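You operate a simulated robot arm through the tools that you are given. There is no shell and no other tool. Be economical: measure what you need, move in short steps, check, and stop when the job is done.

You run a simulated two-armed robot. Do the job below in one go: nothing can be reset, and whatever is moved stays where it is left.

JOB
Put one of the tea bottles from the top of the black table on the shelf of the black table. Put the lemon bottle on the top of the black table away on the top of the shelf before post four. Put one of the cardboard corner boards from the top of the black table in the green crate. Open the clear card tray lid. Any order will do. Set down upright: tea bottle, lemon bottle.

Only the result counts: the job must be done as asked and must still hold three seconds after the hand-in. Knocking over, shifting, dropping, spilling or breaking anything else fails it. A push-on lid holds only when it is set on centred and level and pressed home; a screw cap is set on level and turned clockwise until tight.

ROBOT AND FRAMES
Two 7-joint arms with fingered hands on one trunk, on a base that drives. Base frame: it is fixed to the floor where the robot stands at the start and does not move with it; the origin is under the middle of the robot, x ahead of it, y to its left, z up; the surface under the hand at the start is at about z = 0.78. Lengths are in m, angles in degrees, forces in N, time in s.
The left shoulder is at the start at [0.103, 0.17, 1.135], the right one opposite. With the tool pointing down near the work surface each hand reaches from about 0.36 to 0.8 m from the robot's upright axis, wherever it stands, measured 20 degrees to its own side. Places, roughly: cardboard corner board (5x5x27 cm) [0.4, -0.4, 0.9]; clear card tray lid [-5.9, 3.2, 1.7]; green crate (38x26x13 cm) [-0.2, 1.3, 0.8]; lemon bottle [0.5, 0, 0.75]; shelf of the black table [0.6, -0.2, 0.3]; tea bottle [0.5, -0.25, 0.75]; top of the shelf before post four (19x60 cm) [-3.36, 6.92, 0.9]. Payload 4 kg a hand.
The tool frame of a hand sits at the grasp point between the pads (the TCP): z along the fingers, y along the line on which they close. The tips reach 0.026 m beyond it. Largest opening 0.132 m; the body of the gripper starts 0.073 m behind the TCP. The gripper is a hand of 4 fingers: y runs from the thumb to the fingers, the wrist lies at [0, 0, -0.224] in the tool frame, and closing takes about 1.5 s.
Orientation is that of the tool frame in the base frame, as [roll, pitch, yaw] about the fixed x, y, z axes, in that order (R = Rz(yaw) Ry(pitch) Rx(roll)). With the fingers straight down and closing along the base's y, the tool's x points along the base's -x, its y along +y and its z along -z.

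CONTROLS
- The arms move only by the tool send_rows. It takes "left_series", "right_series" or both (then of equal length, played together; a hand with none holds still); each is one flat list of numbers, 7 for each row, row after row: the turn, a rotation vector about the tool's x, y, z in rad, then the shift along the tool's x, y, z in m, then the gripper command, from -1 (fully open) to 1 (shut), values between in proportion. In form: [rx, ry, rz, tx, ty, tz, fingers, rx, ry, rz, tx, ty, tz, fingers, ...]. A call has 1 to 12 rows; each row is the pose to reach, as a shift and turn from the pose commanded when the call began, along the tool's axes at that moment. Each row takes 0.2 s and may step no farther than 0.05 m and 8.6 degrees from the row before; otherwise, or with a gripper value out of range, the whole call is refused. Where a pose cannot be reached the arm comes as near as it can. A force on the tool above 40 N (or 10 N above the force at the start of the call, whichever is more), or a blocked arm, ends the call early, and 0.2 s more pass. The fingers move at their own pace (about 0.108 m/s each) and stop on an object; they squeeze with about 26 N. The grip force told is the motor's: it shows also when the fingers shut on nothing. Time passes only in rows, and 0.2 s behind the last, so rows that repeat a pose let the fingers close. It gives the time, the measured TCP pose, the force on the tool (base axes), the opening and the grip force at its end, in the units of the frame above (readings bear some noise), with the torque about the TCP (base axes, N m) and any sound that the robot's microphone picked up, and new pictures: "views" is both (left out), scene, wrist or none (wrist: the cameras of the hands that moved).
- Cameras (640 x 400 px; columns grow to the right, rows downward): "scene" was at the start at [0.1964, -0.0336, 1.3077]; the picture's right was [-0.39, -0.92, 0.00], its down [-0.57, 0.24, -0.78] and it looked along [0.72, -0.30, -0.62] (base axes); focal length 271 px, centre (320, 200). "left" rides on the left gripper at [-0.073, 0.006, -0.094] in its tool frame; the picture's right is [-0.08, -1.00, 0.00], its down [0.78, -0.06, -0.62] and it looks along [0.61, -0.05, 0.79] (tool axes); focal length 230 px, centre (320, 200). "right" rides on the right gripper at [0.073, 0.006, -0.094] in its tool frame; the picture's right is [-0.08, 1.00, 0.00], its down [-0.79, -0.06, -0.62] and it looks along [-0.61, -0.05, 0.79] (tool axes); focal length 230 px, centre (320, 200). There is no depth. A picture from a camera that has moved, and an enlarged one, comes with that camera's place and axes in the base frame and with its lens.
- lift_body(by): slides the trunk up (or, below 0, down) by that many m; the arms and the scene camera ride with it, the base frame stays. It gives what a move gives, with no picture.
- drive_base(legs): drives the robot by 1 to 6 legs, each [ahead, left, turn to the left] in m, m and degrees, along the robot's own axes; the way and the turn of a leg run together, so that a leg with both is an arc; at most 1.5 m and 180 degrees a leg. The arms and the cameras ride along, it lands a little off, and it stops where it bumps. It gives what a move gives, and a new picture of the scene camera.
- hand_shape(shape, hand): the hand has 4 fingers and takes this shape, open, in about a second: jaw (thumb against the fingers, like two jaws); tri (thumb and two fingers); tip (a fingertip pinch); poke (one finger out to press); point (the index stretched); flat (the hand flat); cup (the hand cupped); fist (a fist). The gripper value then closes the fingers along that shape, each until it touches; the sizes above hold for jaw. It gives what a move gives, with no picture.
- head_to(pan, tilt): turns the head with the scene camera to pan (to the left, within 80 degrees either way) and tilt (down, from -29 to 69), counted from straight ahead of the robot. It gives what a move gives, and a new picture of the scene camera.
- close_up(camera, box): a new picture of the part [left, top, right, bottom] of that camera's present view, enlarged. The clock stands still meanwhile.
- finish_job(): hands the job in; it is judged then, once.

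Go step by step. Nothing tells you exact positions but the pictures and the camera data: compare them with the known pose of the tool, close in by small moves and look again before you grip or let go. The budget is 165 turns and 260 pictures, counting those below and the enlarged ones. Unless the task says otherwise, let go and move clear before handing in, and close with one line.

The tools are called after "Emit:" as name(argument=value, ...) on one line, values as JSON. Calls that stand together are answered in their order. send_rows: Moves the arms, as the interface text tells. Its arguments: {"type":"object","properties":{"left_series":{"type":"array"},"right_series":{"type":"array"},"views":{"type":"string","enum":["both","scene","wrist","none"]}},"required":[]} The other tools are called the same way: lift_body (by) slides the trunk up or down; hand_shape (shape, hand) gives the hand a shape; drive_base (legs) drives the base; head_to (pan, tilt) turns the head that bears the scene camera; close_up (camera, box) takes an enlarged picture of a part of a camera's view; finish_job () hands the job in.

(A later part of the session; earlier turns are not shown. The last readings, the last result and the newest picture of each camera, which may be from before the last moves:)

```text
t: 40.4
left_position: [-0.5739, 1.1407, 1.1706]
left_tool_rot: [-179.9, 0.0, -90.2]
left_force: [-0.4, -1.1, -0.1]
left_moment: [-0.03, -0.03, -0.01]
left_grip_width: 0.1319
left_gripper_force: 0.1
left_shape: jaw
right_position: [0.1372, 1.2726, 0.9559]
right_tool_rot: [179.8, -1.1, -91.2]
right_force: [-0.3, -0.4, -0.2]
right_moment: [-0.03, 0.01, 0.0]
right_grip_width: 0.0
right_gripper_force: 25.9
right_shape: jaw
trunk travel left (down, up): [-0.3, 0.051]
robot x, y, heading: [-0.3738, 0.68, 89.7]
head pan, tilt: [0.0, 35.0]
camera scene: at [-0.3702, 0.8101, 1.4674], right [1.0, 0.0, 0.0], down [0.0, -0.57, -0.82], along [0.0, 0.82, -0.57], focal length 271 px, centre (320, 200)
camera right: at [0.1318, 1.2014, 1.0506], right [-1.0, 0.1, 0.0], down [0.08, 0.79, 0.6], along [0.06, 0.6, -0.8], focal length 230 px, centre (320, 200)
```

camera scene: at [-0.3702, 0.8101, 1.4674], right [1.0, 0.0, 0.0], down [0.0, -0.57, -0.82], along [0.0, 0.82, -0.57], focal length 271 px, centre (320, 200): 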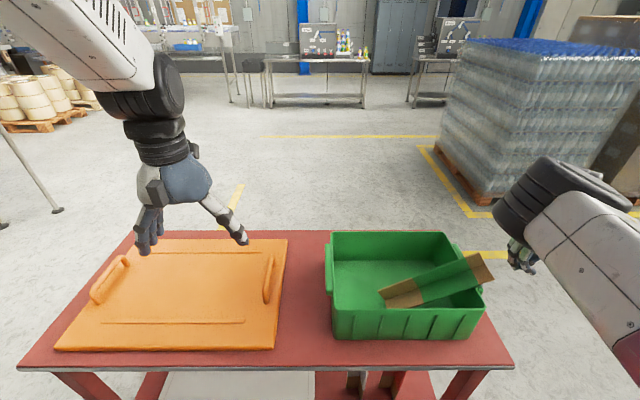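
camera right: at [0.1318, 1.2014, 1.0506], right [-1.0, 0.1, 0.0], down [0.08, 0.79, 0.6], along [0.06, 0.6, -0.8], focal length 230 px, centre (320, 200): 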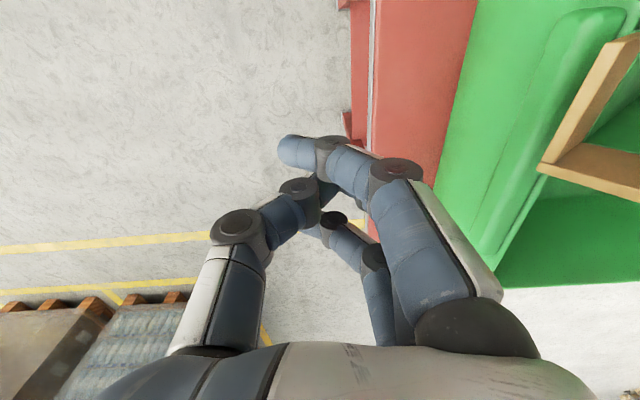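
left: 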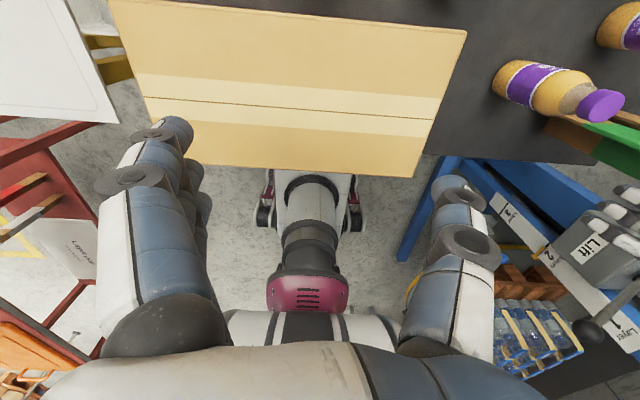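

The board's end is at about x 0.01, just over the rim. I sweep the closed hand left slowly.

Emit:
send_rows(right_series=[0, 0, 0, 0, 0.03, 0, 1, 0, 0, 0, 0, 0.055, 0, 1, 0, 0, 0, 0, 0.075, 0, 1, 0, 0, 0, 0, 0.095, 0, 1, 0, 0, 0, 0, 0.115, 0, 1, 0, 0, 0, 0, 0.135, 0, 1], views="both")

```text
t: 41.8
left_position: [-0.5742, 1.1401, 1.1709]
left_tool_rot: [180.0, 0.1, -90.2]
left_force: [-0.2, -0.6, -0.2]
left_moment: [-0.02, -0.02, 0.0]
left_grip_width: 0.1319
left_gripper_force: 0.0
left_shape: jaw
right_position: [0.0015, 1.2757, 0.9586]
right_tool_rot: [179.8, -0.9, -91.2]
right_force: [3.7, -0.3, 8.9]
right_moment: [-0.01, 0.04, -0.03]
right_grip_width: 0.0
right_gripper_force: 26.1
right_shape: jaw
trunk travel left (down, up): [-0.3, 0.051]
robot x, y, heading: [-0.3706, 0.68, 89.6]
head pan, tilt: [0.0, 35.0]
camera scene: at [-0.3707, 0.8096, 1.4675], right [1.0, 0.0, 0.0], down [0.0, -0.57, -0.82], along [0.0, 0.82, -0.57], focal length 271 px, centre (320, 200)
camera right: at [-0.0032, 1.2042, 1.0528], right [-1.0, 0.1, 0.0], down [0.08, 0.79, 0.6], along [0.06, 0.6, -0.8], focal length 230 px, centre (320, 200)
```

scene: 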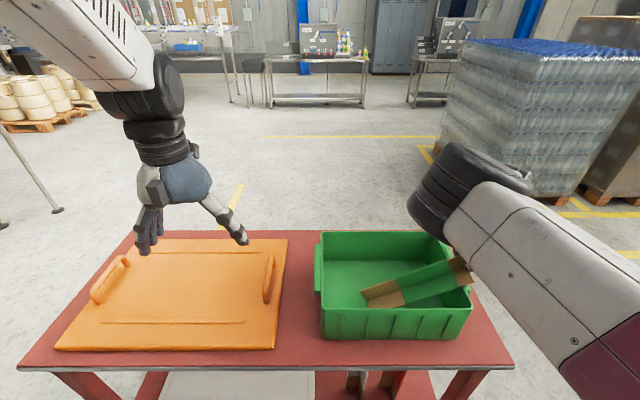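
right: 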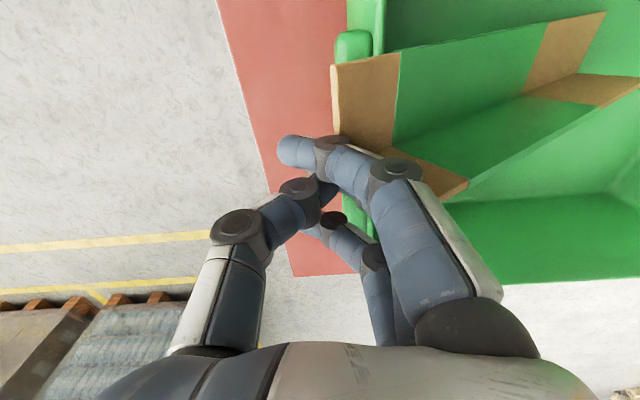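

The crate itself slid about 3 cm because the fingers caught its rim, so I stop pushing. I back off and lift, then take the board by its two flange edges instead.

Emit:
send_rows(right_series=[0, 0, 0, 0, -0.02, -0.02, 1, 0, 0, 0, 0, -0.02, -0.06, 1, 0, 0, 0, 0, -0.02, -0.1, 1, 0, 0, 0, 0.0, 0.0, -0.14, 1, 0, 0, 0, 0.0, 0.03, -0.17, 1, 0, 0, 0, 0.0, 0.03, -0.17, 1], views="both")

Emit:
close_up(camera="scene", box=[290, 200, 510, 360])

```text
t: 43.2
left_position: [-0.5733, 1.1416, 1.1705]
left_tool_rot: [180.0, 0.1, -90.2]
left_force: [-0.8, 0.0, 0.0]
left_moment: [0.02, -0.05, 0.02]
left_grip_width: 0.1319
left_gripper_force: 0.2
left_shape: jaw
right_position: [-0.0059, 1.2758, 1.1218]
right_tool_rot: [179.1, -1.5, -93.7]
right_force: [-0.4, 0.8, 0.0]
right_moment: [0.01, -0.01, 0.01]
right_grip_width: 0.0
right_gripper_force: 26.4
right_shape: jaw
trunk travel left (down, up): [-0.3, 0.051]
robot x, y, heading: [-0.3729, 0.6795, 89.6]
head pan, tilt: [0.0, 35.0]
camera scene: at [-0.3704, 0.8103, 1.4674], right [1.0, 0.0, 0.0], down [0.0, -0.57, -0.82], along [0.0, 0.82, -0.57], focal length 271 px, centre (320, 200)
camera right: at [-0.0127, 1.2042, 1.2162], right [-0.99, 0.14, 0.01], down [0.12, 0.79, 0.59], along [0.07, 0.59, -0.8], focal length 230 px, centre (320, 200)
```

scene: 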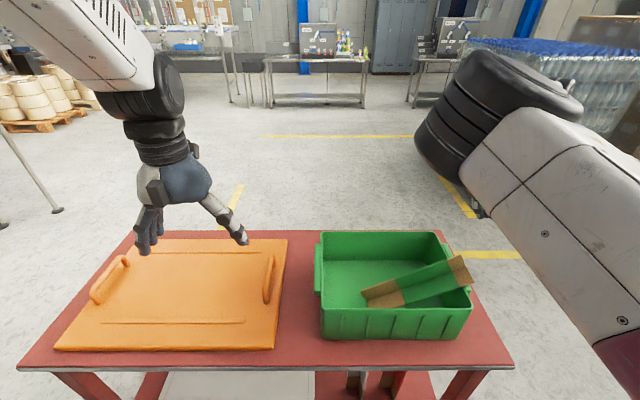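
right: 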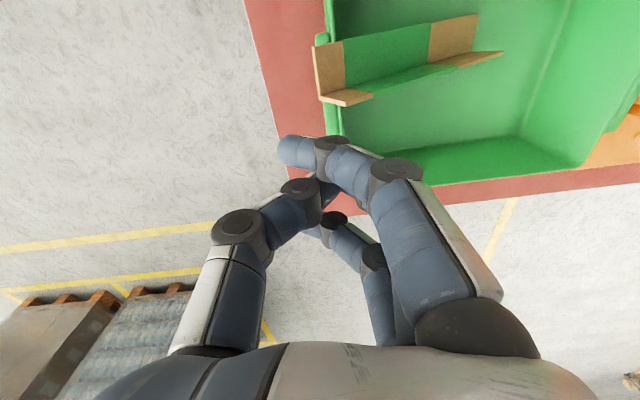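

```text
2.50 times, centred on (400, 280) of scene
camera zoom: at [-0.3704, 0.8103, 1.4674], right [1.0, 0.0, 0.0], down [0.0, -0.57, -0.82], along [0.0, 0.82, -0.57], focal length 677 px, centre (120, 0)
```

zoom: 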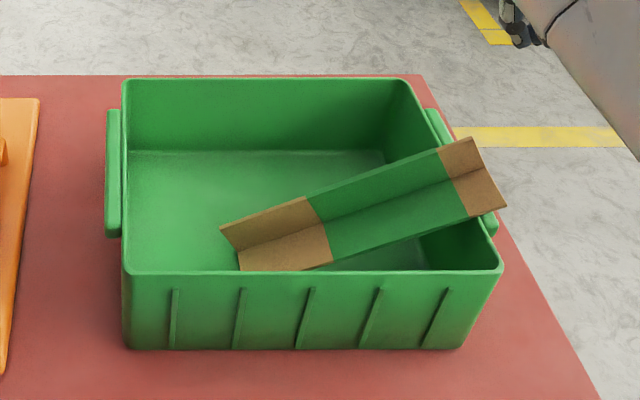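

The board lies with one flange near vertical at y≈1.275. I turn the hand 90° to pinch that flange.

Emit:
send_rows(right_series=[0, 0, 0.14, 0, 0.01, 0, 0.3, 0, 0, 0.28, 0, 0.02, 0, 0.1, 0, 0, 0.42, 0, 0.03, 0, 0, 0, 0, 0.56, 0, 0.04, 0, 0, 0, 0, 0.7, 0, 0.044, 0, 0, 0, 0, 0.84, 0, 0.044, 0, 0, 0, 0, 0.98, 0, 0.044, 0, 0, 0, 0, 1.12, 0, 0.044, 0, 0, 0, 0, 1.26, 0, 0.044, 0, 0, 0, 0, 1.4, 0, 0.044, 0, 0, 0, 0, 1.5, 0, 0.044, 0, 0, 0, 0, 1.5, 0, 0.044, 0, 0], views="both")

```text
t: 46.0
left_position: [-0.5747, 1.1401, 1.1702]
left_tool_rot: [-179.9, 0.1, -90.1]
left_force: [0.1, 1.3, -0.5]
left_moment: [-0.02, -0.01, -0.01]
left_grip_width: 0.132
left_gripper_force: 0.2
left_shape: jaw
right_position: [-0.0393, 1.2757, 1.1263]
right_tool_rot: [-179.1, -2.3, 179.2]
right_force: [0.0, -0.1, -0.2]
right_moment: [0.01, 0.02, 0.02]
right_grip_width: 0.0653
right_gripper_force: 0.0
right_shape: jaw
trunk travel left (down, up): [-0.3, 0.051]
robot x, y, heading: [-0.3702, 0.6829, 90.2]
head pan, tilt: [0.0, 35.0]
stopped in row 12 (right hand): the arm was blocked; the commanded pose is now the measured one
camera scene: at [-0.3695, 0.8102, 1.4674], right [1.0, 0.0, 0.0], down [0.0, -0.57, -0.82], along [0.0, 0.82, -0.57], focal length 271 px, centre (320, 200)
camera right: at [-0.1079, 1.2838, 1.2217], right [0.09, 1.0, -0.02], down [0.81, -0.06, 0.59], along [0.58, -0.07, -0.81], focal length 230 px, centre (320, 200)
```

scene: 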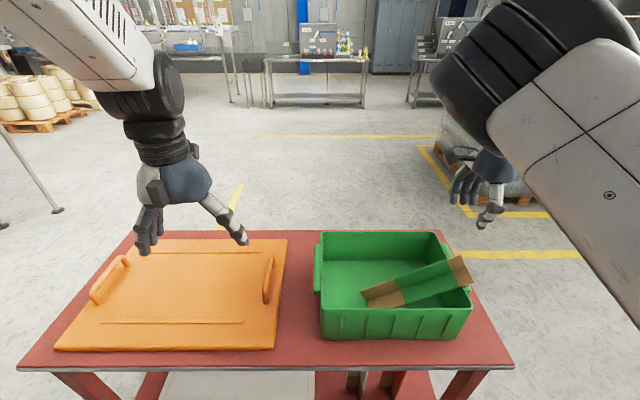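
right: 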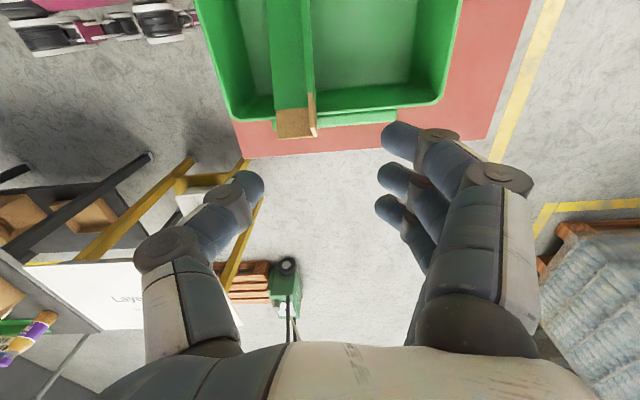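

Emit:
send_rows(right_series=[0, 0, 0, 0.01, -0.008, 0.045, 0, 0, 0, 0, 0.02, -0.014, 0.09, 0, 0, 0, 0, 0.02, -0.014, 0.13, 0, 0, 0, 0, 0.02, -0.014, 0.15, 0, 0, 0, 0, 0.02, -0.014, 0.15, 0], views="both")

```text
t: 47.4
left_position: [-0.5736, 1.1411, 1.1712]
left_tool_rot: [-180.0, 0.1, -90.1]
left_force: [0.2, -0.6, 0.4]
left_moment: [0.02, -0.01, 0.0]
left_grip_width: 0.132
left_gripper_force: 0.1
left_shape: jaw
right_position: [-0.0346, 1.2585, 0.9792]
right_tool_rot: [-179.6, -3.2, 175.4]
right_force: [-0.7, 0.2, 0.1]
right_moment: [-0.01, -0.03, -0.01]
right_grip_width: 0.0654
right_gripper_force: 0.1
right_shape: jaw
trunk travel left (down, up): [-0.3, 0.051]
robot x, y, heading: [-0.3698, 0.6822, 89.8]
head pan, tilt: [0.0, 35.0]
stopped in row 5 (right hand): the arm was blocked; the commanded pose is now the measured one
camera scene: at [-0.3696, 0.8103, 1.4674], right [1.0, 0.0, 0.0], down [0.0, -0.57, -0.82], along [0.0, 0.82, -0.57], focal length 271 px, centre (320, 200)
camera right: at [-0.1011, 1.2692, 1.0768], right [0.16, 0.99, -0.01], down [0.81, -0.12, 0.57], along [0.56, -0.1, -0.82], focal length 230 px, centre (320, 200)
```

scene: 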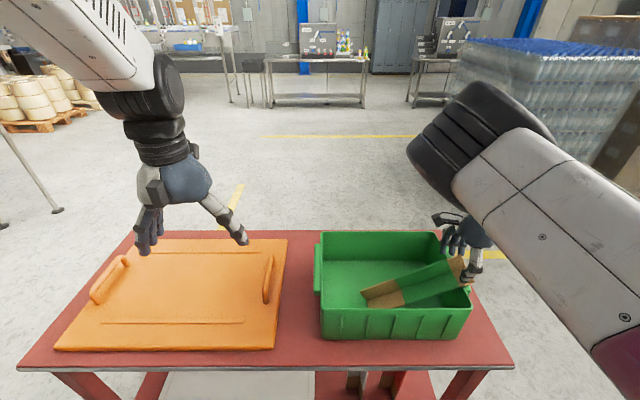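
right: 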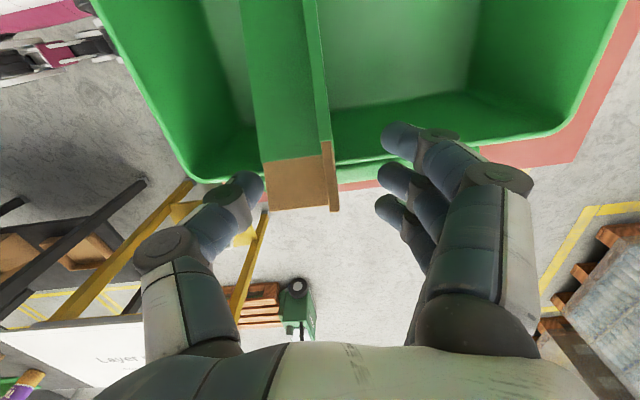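

Emit:
send_rows(right_series=[0, 0, 0, 0, 0, 0.015, 0, 0, 0, 0, 0, 0, 0.028, 0, 0, 0, 0, 0, 0, 0.028, 0.4, 0, 0, 0, 0, 0, 0.028, 0.7, 0, 0, 0, 0, 0, 0.028, 1, 0, 0, 0, 0, 0, 0.028, 1, 0, 0, 0, 0, 0, 0.028, 1], views="both")

```text
t: 49.0
left_position: [-0.5768, 1.1395, 1.1703]
left_tool_rot: [-179.8, 0.0, -90.0]
left_force: [0.3, -0.7, 0.0]
left_moment: [0.0, 0.02, 0.01]
left_grip_width: 0.1321
left_gripper_force: 0.1
left_shape: jaw
right_position: [-0.0348, 1.2581, 0.9565]
right_tool_rot: [179.9, -3.3, 175.0]
right_force: [-7.5, -1.1, 19.7]
right_moment: [-0.39, 0.12, -0.04]
right_grip_width: 0.0379
right_gripper_force: 26.5
right_shape: jaw
trunk travel left (down, up): [-0.3, 0.051]
robot x, y, heading: [-0.3714, 0.6835, 89.8]
head pan, tilt: [0.0, 35.0]
stopped in row 7 (right hand): the force on the tool passed its limit at 40 N (the readings are from after the stop); the commanded pose is now the measured one
camera scene: at [-0.3719, 0.8087, 1.4674], right [1.0, 0.0, 0.0], down [0.0, -0.57, -0.82], along [0.0, 0.82, -0.57], focal length 271 px, centre (320, 200)
camera right: at [-0.1002, 1.2697, 1.0539], right [0.16, 0.99, 0.0], down [0.81, -0.13, 0.57], along [0.56, -0.1, -0.82], focal length 230 px, centre (320, 200)
```

scene: 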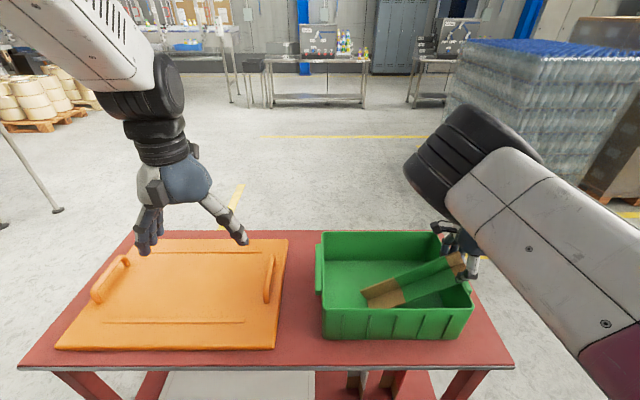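
right: 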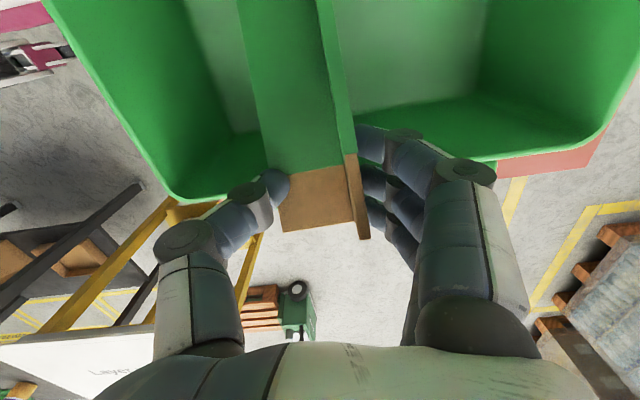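

Thumb holds the flat flange's edge and the fingers the vertical flange: a firm squeeze. I lift gently.

Emit:
send_rows(right_series=[0, 0, 0, 0, 0, -0.015, 1, 0, 0, 0, 0, 0, -0.03, 1, 0, 0, 0, 0, 0, -0.045, 1, 0, 0, 0, 0, 0, -0.06, 1, 0, 0, 0, 0, 0, -0.06, 1], views="both")

```text
t: 50.2
left_position: [-0.5753, 1.1413, 1.1702]
left_tool_rot: [-179.9, 0.0, -90.3]
left_force: [-0.6, -0.4, -0.6]
left_moment: [-0.01, -0.01, 0.05]
left_grip_width: 0.1321
left_gripper_force: 0.0
left_shape: jaw
right_position: [-0.0146, 1.2519, 1.0097]
right_tool_rot: [-179.6, -3.4, 173.2]
right_force: [0.3, -0.6, -1.6]
right_moment: [-0.01, -0.02, 0.05]
right_grip_width: 0.0229
right_gripper_force: 26.5
right_shape: jaw
trunk travel left (down, up): [-0.3, 0.051]
robot x, y, heading: [-0.3701, 0.6816, 89.9]
head pan, tilt: [0.0, 35.0]
camera scene: at [-0.37, 0.8105, 1.4674], right [1.0, 0.0, 0.0], down [0.0, -0.57, -0.82], along [0.0, 0.82, -0.57], focal length 271 px, centre (320, 200)
camera right: at [-0.079, 1.2664, 1.1067], right [0.19, 0.98, -0.01], down [0.81, -0.15, 0.57], along [0.56, -0.12, -0.82], focal length 230 px, centre (320, 200)
```

scene: 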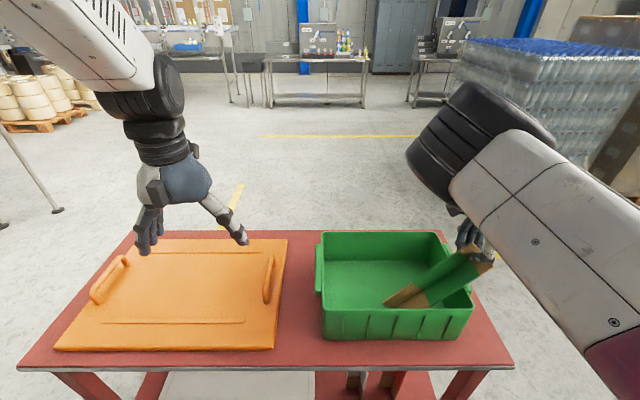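
right: 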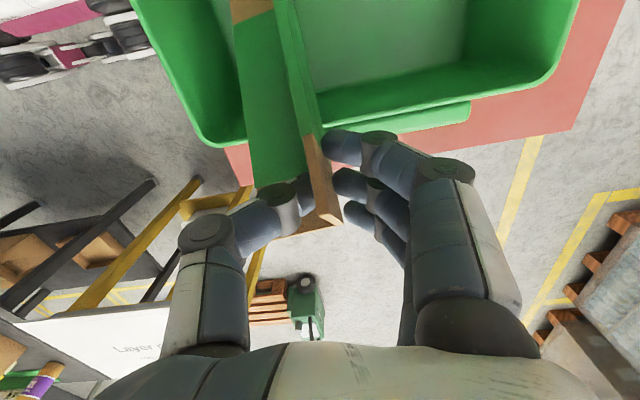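

Held. I lift a touch more and strafe the base 0.13 m left to bring the board fully over the crate interior.

Emit:
send_rows(right_series=[0, 0, 0, 0, 0, -0.02, 1, 0, 0, 0, 0, 0, -0.03, 1], views="none")

Emit:
drive_base(legs=[[0, 0.13, 0]])

```text
t: 50.8
left_position: [-0.5747, 1.1419, 1.1709]
left_tool_rot: [180.0, 0.0, -90.3]
left_force: [0.1, -0.5, -0.3]
left_moment: [0.0, -0.03, 0.0]
left_grip_width: 0.1317
left_gripper_force: 0.0
left_shape: jaw
right_position: [-0.009, 1.2508, 1.0385]
right_tool_rot: [-179.3, -3.6, 172.6]
right_force: [-0.2, -0.4, -0.6]
right_moment: [-0.02, -0.03, -0.02]
right_grip_width: 0.0227
right_gripper_force: 25.8
right_shape: jaw
trunk travel left (down, up): [-0.3, 0.051]
robot x, y, heading: [-0.3698, 0.6832, 89.9]
head pan, tilt: [0.0, 35.0]
```

```text
t: 52.6
left_position: [-0.7035, 1.1412, 1.1706]
left_tool_rot: [-179.9, 0.0, -90.2]
left_force: [-0.5, 0.1, -0.3]
left_moment: [0.04, 0.0, 0.03]
left_grip_width: 0.132
left_gripper_force: 0.0
left_shape: jaw
right_position: [-0.1402, 1.2537, 1.0441]
right_tool_rot: [-180.0, -3.9, 172.6]
right_force: [-0.4, -0.2, -0.2]
right_moment: [0.03, -0.04, 0.0]
right_grip_width: 0.0225
right_gripper_force: 26.2
right_shape: jaw
trunk travel left (down, up): [-0.3, 0.051]
robot x, y, heading: [-0.4998, 0.6825, 89.4]
head pan, tilt: [0.0, 35.0]
camera scene: at [-0.4998, 0.8108, 1.4674], right [1.0, 0.0, 0.0], down [0.0, -0.57, -0.82], along [0.0, 0.82, -0.57], focal length 271 px, centre (320, 200)
```

scene: 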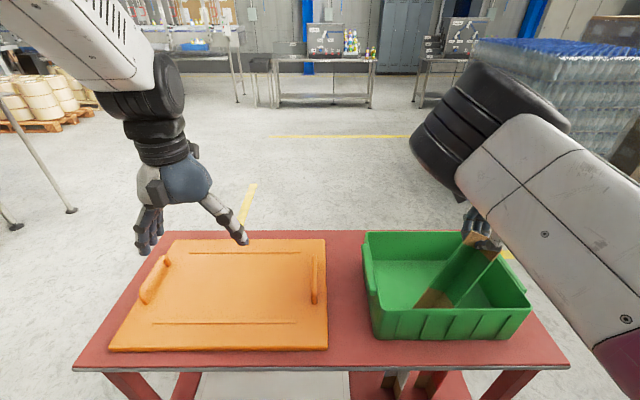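

The board hangs steeply; its low end should start near the crate's left wall. I strafe another 0.09 m left.

Emit:
drive_base(legs=[[0, 0.09, 0]])

Emit:
send_rows(right_series=[0, 0, 0, 0, 0, 0.02, 1, 0, 0, 0, 0, 0, 0.035, 1, 0, 0, 0, 0, 0, 0.035, 1], views="both")

```text
t: 54.1
left_position: [-0.7931, 1.1416, 1.1708]
left_tool_rot: [-180.0, 0.0, -90.3]
left_force: [-0.7, -0.1, 0.2]
left_moment: [-0.02, -0.01, 0.03]
left_grip_width: 0.1318
left_gripper_force: 0.0
left_shape: jaw
right_position: [-0.2258, 1.2546, 1.0443]
right_tool_rot: [-180.0, -4.1, 172.2]
right_force: [0.4, -0.2, 1.7]
right_moment: [-0.02, 0.01, -0.01]
right_grip_width: 0.0226
right_gripper_force: 25.9
right_shape: jaw
trunk travel left (down, up): [-0.3, 0.051]
robot x, y, heading: [-0.5928, 0.6822, 89.6]
head pan, tilt: [0.0, 35.0]
camera scene: at [-0.59, 0.8111, 1.4674], right [1.0, -0.01, 0.0], down [0.0, -0.57, -0.82], along [0.0, 0.82, -0.57], focal length 271 px, centre (320, 200)
```

scene: 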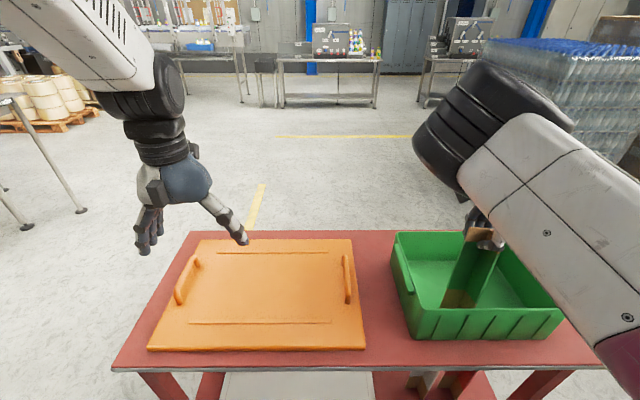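

```text
t: 54.9
left_position: [-0.793, 1.1424, 1.1696]
left_tool_rot: [-179.9, -0.1, -90.3]
left_force: [-0.8, -0.4, -0.2]
left_moment: [0.03, 0.01, 0.01]
left_grip_width: 0.1321
left_gripper_force: 0.1
left_shape: jaw
right_position: [-0.2279, 1.2538, 1.0098]
right_tool_rot: [179.9, -4.2, 172.1]
right_force: [0.2, 2.5, 9.0]
right_moment: [-0.03, -0.02, -0.01]
right_grip_width: 0.0228
right_gripper_force: 26.0
right_shape: jaw
trunk travel left (down, up): [-0.3, 0.051]
robot x, y, heading: [-0.5875, 0.683, 89.7]
head pan, tilt: [0.0, 35.0]
camera scene: at [-0.5897, 0.8106, 1.4675], right [1.0, -0.01, 0.0], down [0.0, -0.57, -0.82], along [0.0, 0.82, -0.57], focal length 271 px, centre (320, 200)
camera right: at [-0.2906, 1.268, 1.1067], right [0.21, 0.98, -0.01], down [0.81, -0.17, 0.56], along [0.55, -0.12, -0.83], focal length 230 px, centre (320, 200)
```

scene: 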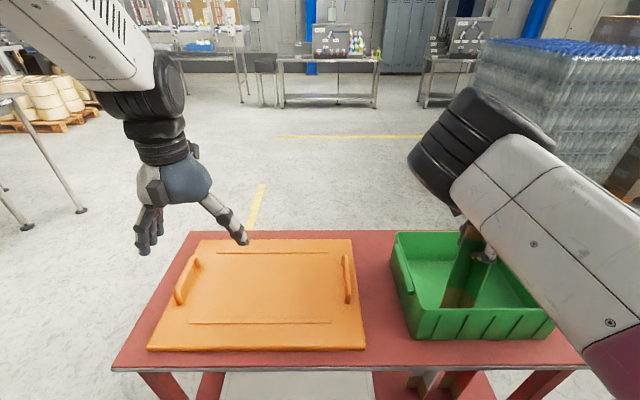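
right: 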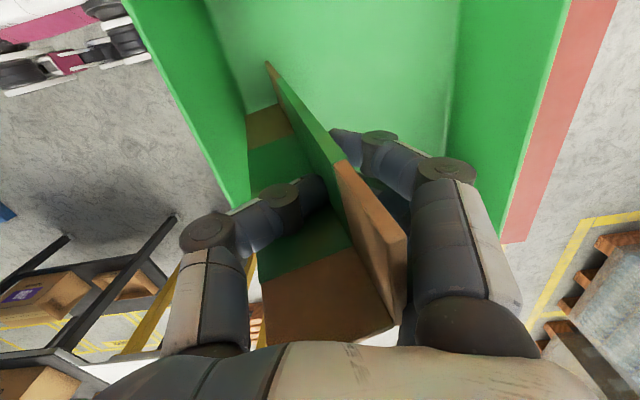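

The board's foot touches the crate floor. I now swing its top to the right and down in an arc about that foot, the pinch letting it pivot.

Emit:
send_rows(right_series=[0, 0, 0, -0.032, 0.004, 0.006, 1, 0, 0, 0, -0.067, 0.009, 0.018, 1, 0, 0, 0, -0.098, 0.013, 0.036, 1, 0, 0, 0, -0.121, 0.016, 0.054, 1, 0, 0, 0, -0.137, 0.018, 0.07, 1, 0, 0, 0, -0.137, 0.018, 0.07, 1], views="both")

```text
t: 56.3
left_position: [-0.7942, 1.1427, 1.1713]
left_tool_rot: [-180.0, 0.1, -90.3]
left_force: [-0.8, -0.1, 0.2]
left_moment: [0.01, 0.0, -0.02]
left_grip_width: 0.1319
left_gripper_force: 0.1
left_shape: jaw
right_position: [-0.0953, 1.2531, 0.9276]
right_tool_rot: [-179.9, -4.1, 172.0]
right_force: [-0.4, -0.1, -0.6]
right_moment: [-0.08, 0.08, 0.01]
right_grip_width: 0.0228
right_gripper_force: 26.5
right_shape: jaw
trunk travel left (down, up): [-0.3, 0.051]
robot x, y, heading: [-0.5891, 0.6822, 89.9]
head pan, tilt: [0.0, 35.0]
camera scene: at [-0.5899, 0.811, 1.4674], right [1.0, -0.01, 0.0], down [0.0, -0.57, -0.82], along [0.0, 0.82, -0.57], focal length 271 px, centre (320, 200)
camera right: at [-0.1584, 1.2679, 1.0259], right [0.21, 0.98, -0.01], down [0.81, -0.17, 0.56], along [0.55, -0.12, -0.83], focal length 230 px, centre (320, 200)
```

scene: 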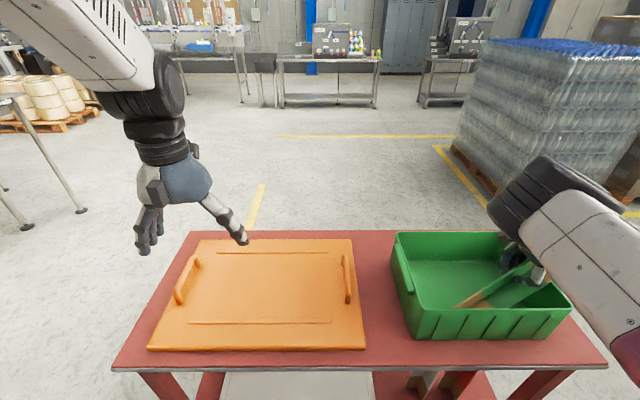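
right: 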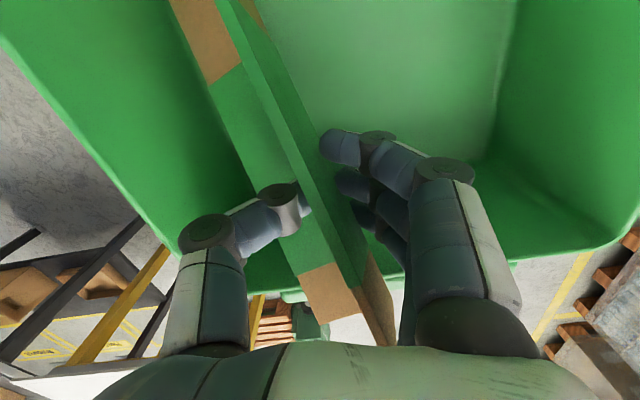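

The foot is still mid-crate; I lift slightly and slide the board left 0.07 m before releasing.

Emit:
send_rows(right_series=[0, 0, 0, 0, 0, -0.015, 1, 0, 0, 0, 0.035, -0.005, -0.015, 1, 0, 0, 0, 0.07, -0.009, -0.015, 1, 0, 0, 0, 0.075, -0.01, -0.005, 1, 0, 0, 0, 0.075, -0.01, 0.0, 1], views="both")

```text
t: 57.5
left_position: [-0.7931, 1.1413, 1.1698]
left_tool_rot: [179.9, 0.0, -90.3]
left_force: [1.0, 0.7, -0.3]
left_moment: [0.01, 0.0, 0.0]
left_grip_width: 0.132
left_gripper_force: 0.0
left_shape: jaw
right_position: [-0.1714, 1.2552, 0.9332]
right_tool_rot: [-179.9, -4.1, 172.1]
right_force: [0.3, -1.0, -1.0]
right_moment: [-0.01, 0.04, -0.01]
right_grip_width: 0.0225
right_gripper_force: 25.7
right_shape: jaw
trunk travel left (down, up): [-0.3, 0.051]
robot x, y, heading: [-0.5916, 0.6786, 89.7]
head pan, tilt: [0.0, 35.0]
camera scene: at [-0.5895, 0.8111, 1.4674], right [1.0, -0.01, 0.0], down [0.0, -0.57, -0.82], along [0.0, 0.82, -0.57], focal length 271 px, centre (320, 200)
camera right: at [-0.2349, 1.269, 1.0314], right [0.21, 0.98, -0.01], down [0.81, -0.17, 0.56], along [0.55, -0.12, -0.83], focal length 230 px, centre (320, 200)
```

scene: 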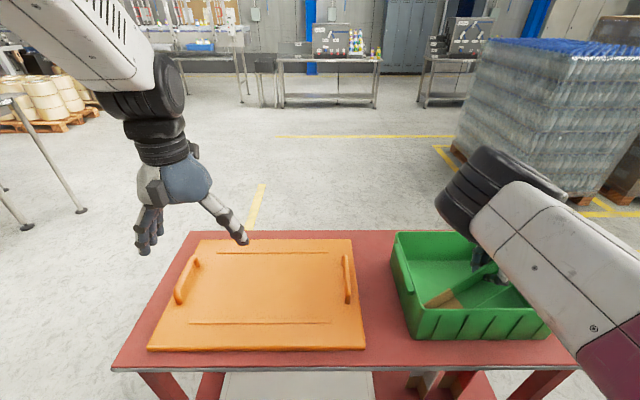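
right: 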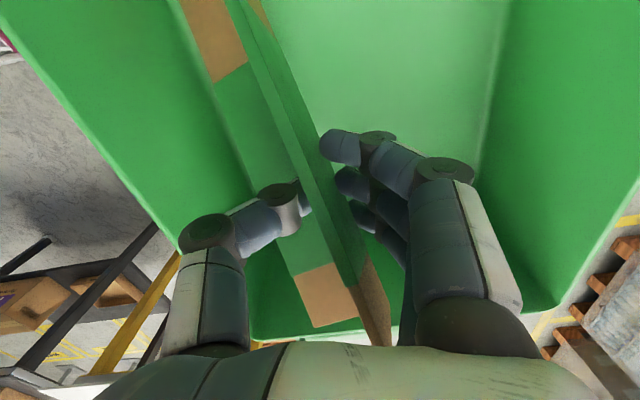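

Now the whole board is inside the rim. I lower a bit more, open, and withdraw upward.

Emit:
send_rows(right_series=[0, 0, 0, 0, 0, 0.015, 1, 0, 0, 0, 0, 0, 0.03, 1, 0, 0, 0, 0, 0, 0.03, 0.4, 0, 0, 0, 0, 0, 0.03, 0.2, 0, 0, 0, 0, 0, 0.03, 0, 0, 0, 0, 0, 0, 0.01, 0, 0, 0, 0, 0, 0, -0.03, 0, 0, 0, 0, 0, 0, -0.075, 0, 0, 0, 0, 0, 0, -0.12, 0, 0, 0, 0, 0, 0, -0.16, 0, 0, 0, 0, 0, 0, -0.2, 0], views="both")

```text
t: 59.9
left_position: [-0.7929, 1.1399, 1.1708]
left_tool_rot: [-180.0, 0.0, -90.3]
left_force: [0.6, 0.1, -0.1]
left_moment: [0.0, 0.01, -0.02]
left_grip_width: 0.1318
left_gripper_force: 0.0
left_shape: jaw
right_position: [-0.1562, 1.2532, 1.1326]
right_tool_rot: [180.0, -4.1, 172.2]
right_force: [0.4, 0.6, 0.0]
right_moment: [0.01, -0.01, -0.04]
right_grip_width: 0.0655
right_gripper_force: 0.1
right_shape: jaw
trunk travel left (down, up): [-0.3, 0.051]
robot x, y, heading: [-0.5891, 0.6798, 89.3]
head pan, tilt: [0.0, 35.0]
camera scene: at [-0.5895, 0.8107, 1.4675], right [1.0, -0.01, 0.0], down [0.0, -0.57, -0.82], along [0.0, 0.82, -0.57], focal length 271 px, centre (320, 200)
camera right: at [-0.2186, 1.2674, 1.231], right [0.21, 0.98, -0.01], down [0.81, -0.17, 0.56], along [0.54, -0.12, -0.83], focal length 230 px, centre (320, 200)
```

scene: 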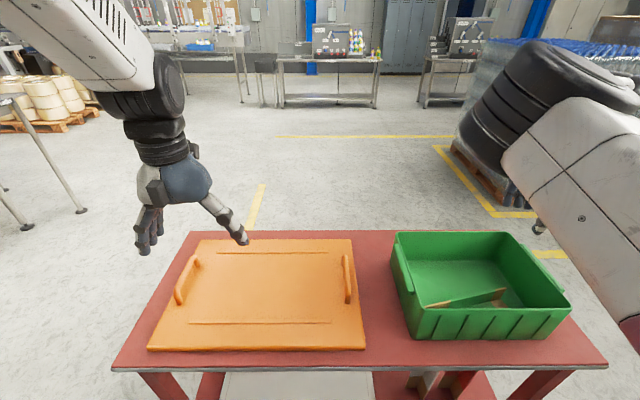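
right: 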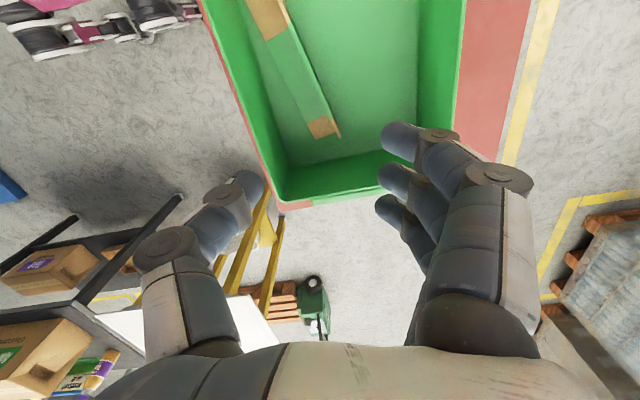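

The board now lies flat inside the crate. I turn the right hand back and drive back toward the black table for the tea bottle.

Emit:
send_rows(right_series=[0, 0, -0.14, -0.02, 0, 0, -0.5, 0, 0, -0.28, -0.04, 0, 0, -0.5, 0, 0, -0.42, -0.06, 0, 0, -0.5, 0, 0, -0.56, -0.07, 0, 0, -0.5, 0, 0, -0.7, -0.08, 0, 0, -0.5, 0, 0, -0.84, -0.08, 0, 0, -0.5, 0, 0, -0.98, -0.08, 0, 0, -0.5, 0, 0, -1.12, -0.08, 0, 0, -0.5, 0, 0, -1.26, -0.08, 0, 0, -0.5, 0, 0, -1.38, -0.08, 0, 0, -0.5], views="none")

Emit:
drive_base(legs=[[-0.6, 0, 0], [0, 0, -90]])

Emit:
head_to(pan=-10, tilt=40)

```text
t: 62.1
left_position: [-0.7926, 1.1422, 1.1704]
left_tool_rot: [-179.9, -0.1, -90.2]
left_force: [-0.8, -0.4, -0.2]
left_moment: [0.03, -0.03, 0.03]
left_grip_width: 0.1318
left_gripper_force: 0.1
left_shape: jaw
right_position: [-0.0779, 1.2414, 1.1272]
right_tool_rot: [176.0, -0.8, -108.7]
right_force: [1.2, -0.2, -0.2]
right_moment: [0.04, -0.01, -0.02]
right_grip_width: 0.0988
right_gripper_force: 0.0
right_shape: jaw
trunk travel left (down, up): [-0.3, 0.051]
robot x, y, heading: [-0.5939, 0.6801, 89.8]
head pan, tilt: [0.0, 35.0]
```

```text
t: 69.3
left_position: [-0.1338, 0.274, 1.1692]
left_tool_rot: [-180.0, 0.0, 179.7]
left_force: [-0.3, -0.4, 0.7]
left_moment: [0.0, -0.03, -0.01]
left_grip_width: 0.132
left_gripper_force: 0.0
left_shape: jaw
right_position: [-0.0348, -0.4415, 1.1287]
right_tool_rot: [176.1, -0.9, 161.2]
right_force: [-0.8, -0.3, -0.8]
right_moment: [0.01, -0.01, -0.02]
right_grip_width: 0.0986
right_gripper_force: 0.0
right_shape: jaw
trunk travel left (down, up): [-0.3, 0.051]
robot x, y, heading: [-0.5936, 0.0738, -0.3]
head pan, tilt: [0.0, 35.0]
camera scene: at [-0.4627, 0.072, 1.4674], right [-0.01, -1.0, 0.0], down [-0.57, 0.0, -0.82], along [0.82, 0.0, -0.57], focal length 271 px, centre (320, 200)
```

scene: 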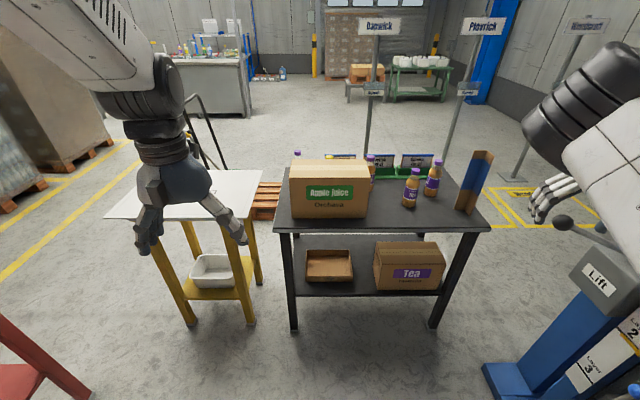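

```text
t: 70.1
left_position: [-0.1327, 0.2745, 1.1703]
left_tool_rot: [179.9, 0.0, 179.7]
left_force: [1.6, 0.4, -0.7]
left_moment: [0.0, 0.02, 0.0]
left_grip_width: 0.1318
left_gripper_force: 0.1
left_shape: jaw
right_position: [-0.034, -0.4407, 1.1279]
right_tool_rot: [176.1, -0.8, 161.2]
right_force: [-0.6, -0.2, -0.3]
right_moment: [0.01, -0.02, 0.01]
right_grip_width: 0.0988
right_gripper_force: 0.1
right_shape: jaw
trunk travel left (down, up): [-0.3, 0.051]
robot x, y, heading: [-0.5936, 0.0729, -0.3]
head pan, tilt: [-10.0, 40.0]
camera scene: at [-0.4671, 0.0575, 1.4599], right [-0.18, -0.98, 0.0], down [-0.63, 0.11, -0.77], along [0.75, -0.14, -0.64], focal length 271 px, centre (320, 200)
```

scene: 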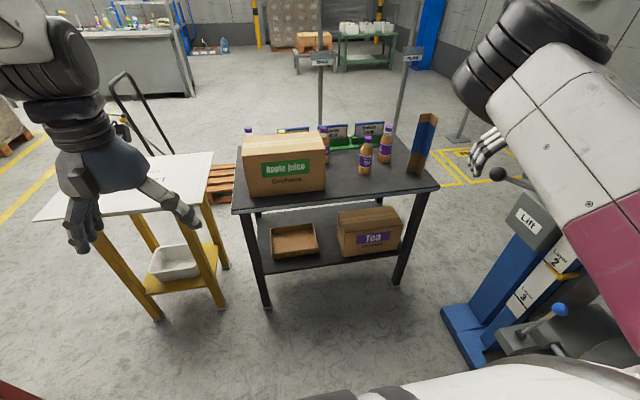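

The shelf (z≈0.30) has a shallow cardboard tray at the left and a Tea box at the right with a gap between them. I lower the trunk to inspect it better.

Emit:
lift_body(by=-0.3)

Emit:
head_to(pan=0, tilt=40)

Emit:
close_up(camera="scene", box=[240, 120, 520, 300])

```text
t: 73.1
left_position: [-0.1252, 0.2754, 0.6724]
left_tool_rot: [179.9, -33.0, 179.8]
left_force: [0.5, 0.4, -0.6]
left_moment: [-0.03, 0.0, 0.01]
left_grip_width: 0.1316
left_gripper_force: 0.2
left_shape: jaw
right_position: [-0.0348, -0.4409, 0.8288]
right_tool_rot: [176.0, -0.7, 161.3]
right_force: [0.7, 0.5, 0.2]
right_moment: [0.0, -0.04, -0.01]
right_grip_width: 0.0987
right_gripper_force: 0.1
right_shape: jaw
trunk travel left (down, up): [0.0, 0.351]
robot x, y, heading: [-0.5925, 0.0696, -0.2]
head pan, tilt: [-10.0, 40.0]
```

```text
t: 73.8
left_position: [-0.1254, 0.2759, 0.6713]
left_tool_rot: [-179.9, -33.2, 179.7]
left_force: [0.1, 0.7, -0.5]
left_moment: [-0.02, 0.02, -0.01]
left_grip_width: 0.1318
left_gripper_force: 0.0
left_shape: jaw
right_position: [-0.0339, -0.4397, 0.8277]
right_tool_rot: [176.0, -0.9, 161.2]
right_force: [0.0, -0.1, 0.4]
right_moment: [-0.01, 0.01, -0.02]
right_grip_width: 0.0984
right_gripper_force: 0.1
right_shape: jaw
trunk travel left (down, up): [0.0, 0.351]
robot x, y, heading: [-0.5965, 0.0729, -0.5]
head pan, tilt: [0.0, 40.0]
camera scene: at [-0.2372, 0.0708, 1.1299], right [-0.01, -1.0, 0.0], down [-0.64, 0.0, -0.77], along [0.77, 0.0, -0.64], focal length 271 px, centre (320, 200)
```

scene: 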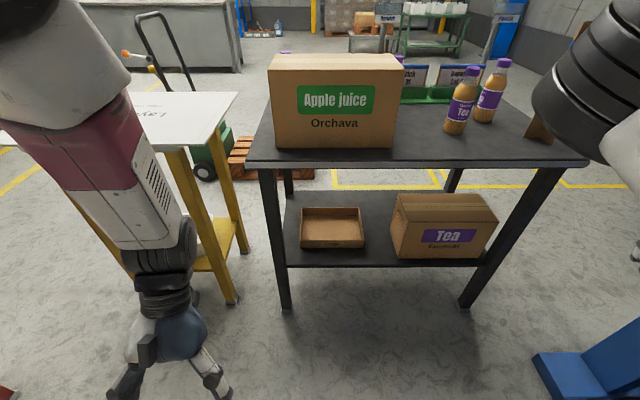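

```text
2.22 times, centred on (380, 210) of scene
camera zoom: at [-0.2372, 0.0708, 1.1299], right [-0.01, -1.0, 0.0], down [-0.64, 0.0, -0.77], along [0.77, 0.0, -0.64], focal length 602 px, centre (187, 178)
```

zoom: 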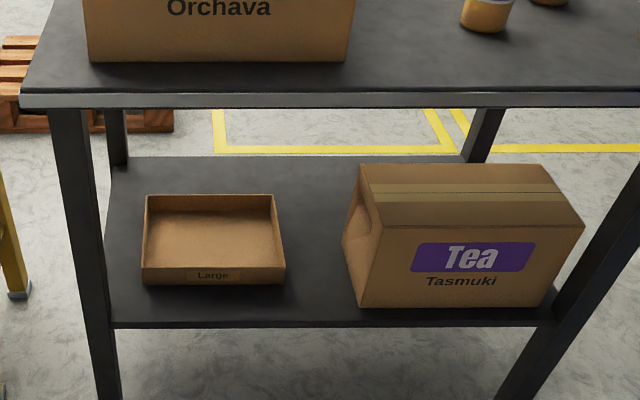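

Gap between tray (right side y≈-0.10) and Tea box (left side y≈-0.22) is about 12 cm, a good spot at about (0.45, -0.147). I raise the trunk and bring the right hand to a forward-pointing, horizontal attitude.

Emit:
lift_body(by=0.15)

Emit:
send_rows(right_series=[0, 0, -0.12, 0, 0, 0, -1, 0, 0, -0.24, 0, 0, 0, -1, 0, 0, -0.33, 0, 0, 0, -1], views="none")

Emit:
send_rows(right_series=[0, -0.14, 0, 0, 0, -0.01, -1, 0, -0.28, 0, 0, 0, -0.02, -1, 0, -0.42, 0, 0, 0, -0.03, -1, 0, -0.56, 0, 0, 0, -0.03, -1, 0, -0.7, 0, 0, 0, -0.03, -1, 0, -0.84, 0, 0, 0, -0.03, -1, 0, -0.98, 0, 0, 0, -0.03, -1, 0, -1.12, 0, 0, 0, -0.03, -1, 0, -1.26, 0, 0, 0, -0.03, -1, 0, -1.4, 0, 0, 0, -0.03, -1, 0, -1.5, 0, 0, 0, -0.03, -1], views="both")

```text
t: 75.5
left_position: [-0.1257, 0.2745, 0.8195]
left_tool_rot: [-180.0, -33.2, 179.7]
left_force: [0.5, 0.1, -0.5]
left_moment: [0.0, 0.05, 0.01]
left_grip_width: 0.132
left_gripper_force: 0.2
left_shape: jaw
right_position: [-0.0338, -0.4398, 0.9755]
right_tool_rot: [176.0, -1.0, 161.2]
right_force: [0.7, 0.7, 0.4]
right_moment: [-0.01, 0.0, 0.0]
right_grip_width: 0.0984
right_gripper_force: 0.1
right_shape: jaw
trunk travel left (down, up): [-0.15, 0.201]
robot x, y, heading: [-0.595, 0.0736, -0.4]
head pan, tilt: [0.0, 40.0]
```

```text
t: 76.3
left_position: [-0.1261, 0.2747, 0.8214]
left_tool_rot: [180.0, -33.1, 179.7]
left_force: [0.3, 0.3, -0.1]
left_moment: [0.0, -0.03, -0.02]
left_grip_width: 0.132
left_gripper_force: 0.0
left_shape: jaw
right_position: [-0.0352, -0.4403, 0.9779]
right_tool_rot: [175.9, 0.6, -179.8]
right_force: [-0.1, 0.1, 0.0]
right_moment: [0.02, 0.01, -0.01]
right_grip_width: 0.1318
right_gripper_force: 0.1
right_shape: jaw
trunk travel left (down, up): [-0.15, 0.201]
robot x, y, heading: [-0.5926, 0.0749, -0.3]
head pan, tilt: [0.0, 40.0]
```

```text
t: 78.7
left_position: [-0.1266, 0.2741, 0.8204]
left_tool_rot: [180.0, -33.2, 179.7]
left_force: [0.6, -0.4, -0.1]
left_moment: [0.03, 0.02, -0.01]
left_grip_width: 0.1321
left_gripper_force: 0.0
left_shape: jaw
right_position: [-0.0348, -0.4438, 1.0071]
right_tool_rot: [130.3, 84.7, 130.6]
right_force: [0.3, -0.7, -0.2]
right_moment: [0.02, 0.02, -0.01]
right_grip_width: 0.1316
right_gripper_force: 0.1
right_shape: jaw
trunk travel left (down, up): [-0.15, 0.201]
robot x, y, heading: [-0.5935, 0.0717, -0.5]
head pan, tilt: [0.0, 40.0]
camera scene: at [-0.3909, 0.0715, 1.3055], right [-0.01, -1.0, 0.0], down [-0.64, 0.0, -0.77], along [0.77, 0.0, -0.64], focal length 271 px, centre (320, 200)
camera right: at [-0.131, -0.4332, 0.9407], right [0.0, 0.99, 0.15], down [-0.57, -0.12, 0.81], along [0.82, -0.09, 0.56], focal length 230 px, centre (320, 200)
```

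scene: 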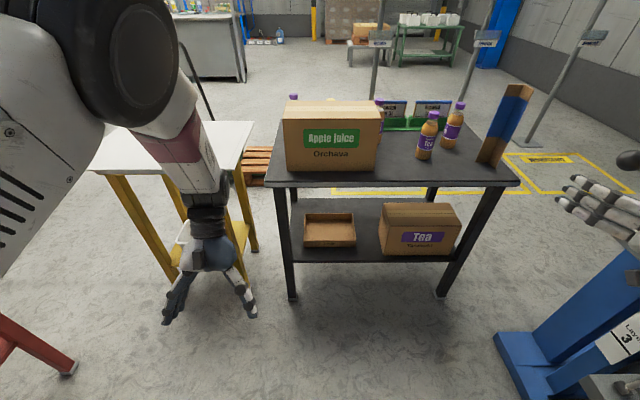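
right: 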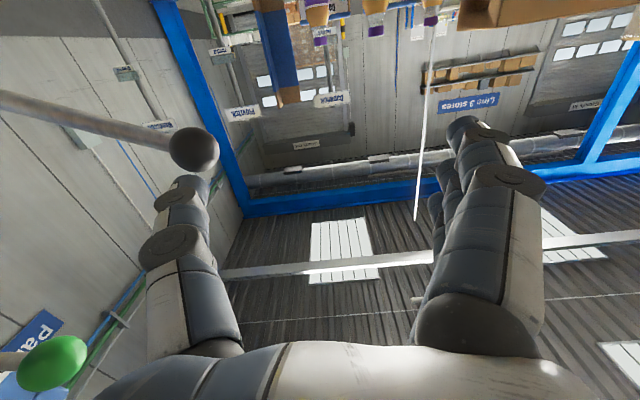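

Bottle estimate now (0.525, -0.32). Before driving in, I shift the right hand left and raise the left hand.

Emit:
send_rows(right_series=[0, 0, 0, 0, 0.04, 0, -1, 0, 0, 0, 0, 0.08, 0, -1, 0, 0, 0, 0, 0.115, 0, -1, 0, 0, 0, 0, 0.115, 0, -1, 0, 0, 0, 0, 0.115, 0, -1], left_series=[0, 0, 0, 0, 0, -0.045, -1, 0, 0, 0, 0, 0, -0.09, -1, 0, 0, 0, 0, 0, -0.135, -1, 0, 0, 0, 0, 0, -0.18, -1, 0, 0, 0, 0, 0, -0.22, -1], views="none")

Emit:
drive_base(legs=[[0.3, 0, 0]])

Emit:
head_to(pan=-25, tilt=40)

```text
t: 79.9
left_position: [-0.0043, 0.2743, 1.005]
left_tool_rot: [-180.0, -32.9, 179.7]
left_force: [0.1, -0.5, 0.5]
left_moment: [-0.02, 0.02, 0.01]
left_grip_width: 0.132
left_gripper_force: 0.0
left_shape: jaw
right_position: [-0.0355, -0.33, 1.0182]
right_tool_rot: [131.0, 84.6, 131.3]
right_force: [-0.9, -0.1, -0.5]
right_moment: [0.0, -0.02, 0.0]
right_grip_width: 0.1319
right_gripper_force: 0.0
right_shape: jaw
trunk travel left (down, up): [-0.15, 0.201]
robot x, y, heading: [-0.592, 0.0731, -0.4]
head pan, tilt: [0.0, 40.0]
```

```text
t: 82.0
left_position: [0.2982, 0.2734, 1.0025]
left_tool_rot: [-179.9, -33.0, 179.8]
left_force: [-0.4, 0.6, -0.2]
left_moment: [0.0, 0.0, 0.03]
left_grip_width: 0.1319
left_gripper_force: 0.0
left_shape: jaw
right_position: [0.2654, -0.3305, 1.0174]
right_tool_rot: [131.1, 84.6, 131.4]
right_force: [0.0, 0.5, -0.5]
right_moment: [-0.01, -0.02, 0.0]
right_grip_width: 0.1319
right_gripper_force: 0.1
right_shape: jaw
trunk travel left (down, up): [-0.15, 0.201]
robot x, y, heading: [-0.2927, 0.0717, -0.2]
head pan, tilt: [0.0, 40.0]
camera scene: at [-0.0888, 0.0704, 1.3055], right [0.0, -1.0, 0.0], down [-0.64, 0.0, -0.77], along [0.77, 0.0, -0.64], focal length 271 px, centre (320, 200)
```

scene: 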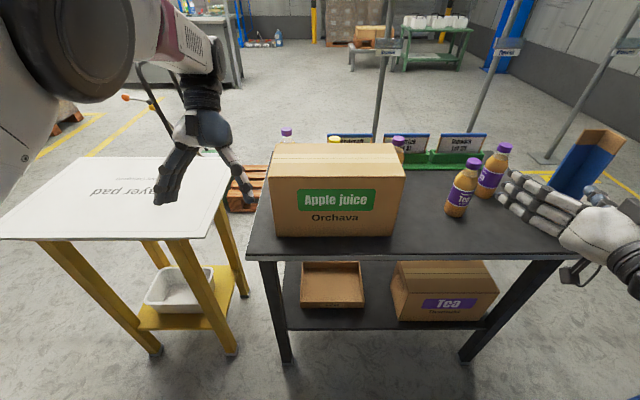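

```text
t: 82.9
left_position: [0.2977, 0.2733, 1.0042]
left_tool_rot: [-179.9, -33.1, 179.7]
left_force: [0.3, 0.0, -0.4]
left_moment: [0.0, 0.01, -0.03]
left_grip_width: 0.1318
left_gripper_force: 0.0
left_shape: jaw
right_position: [0.2646, -0.3298, 1.0186]
right_tool_rot: [130.9, 84.7, 131.2]
right_force: [0.0, -0.6, -0.4]
right_moment: [0.0, -0.02, -0.01]
right_grip_width: 0.132
right_gripper_force: 0.1
right_shape: jaw
trunk travel left (down, up): [-0.15, 0.201]
robot x, y, heading: [-0.2924, 0.0716, -0.1]
head pan, tilt: [-25.0, 40.0]
camera scene: at [-0.0974, 0.0346, 1.3055], right [-0.43, -0.9, 0.0], down [-0.58, 0.27, -0.77], along [0.69, -0.33, -0.64], focal length 271 px, centre (320, 200)
```

scene: 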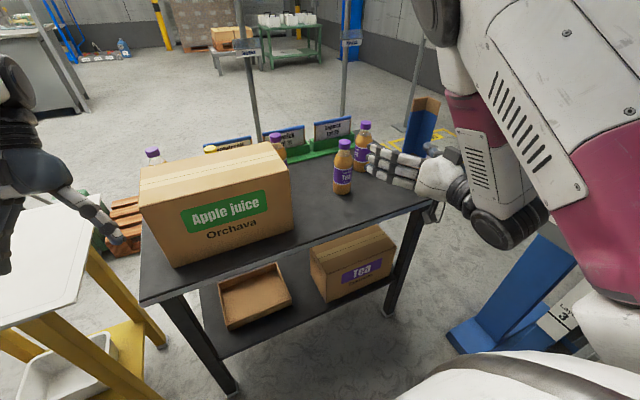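

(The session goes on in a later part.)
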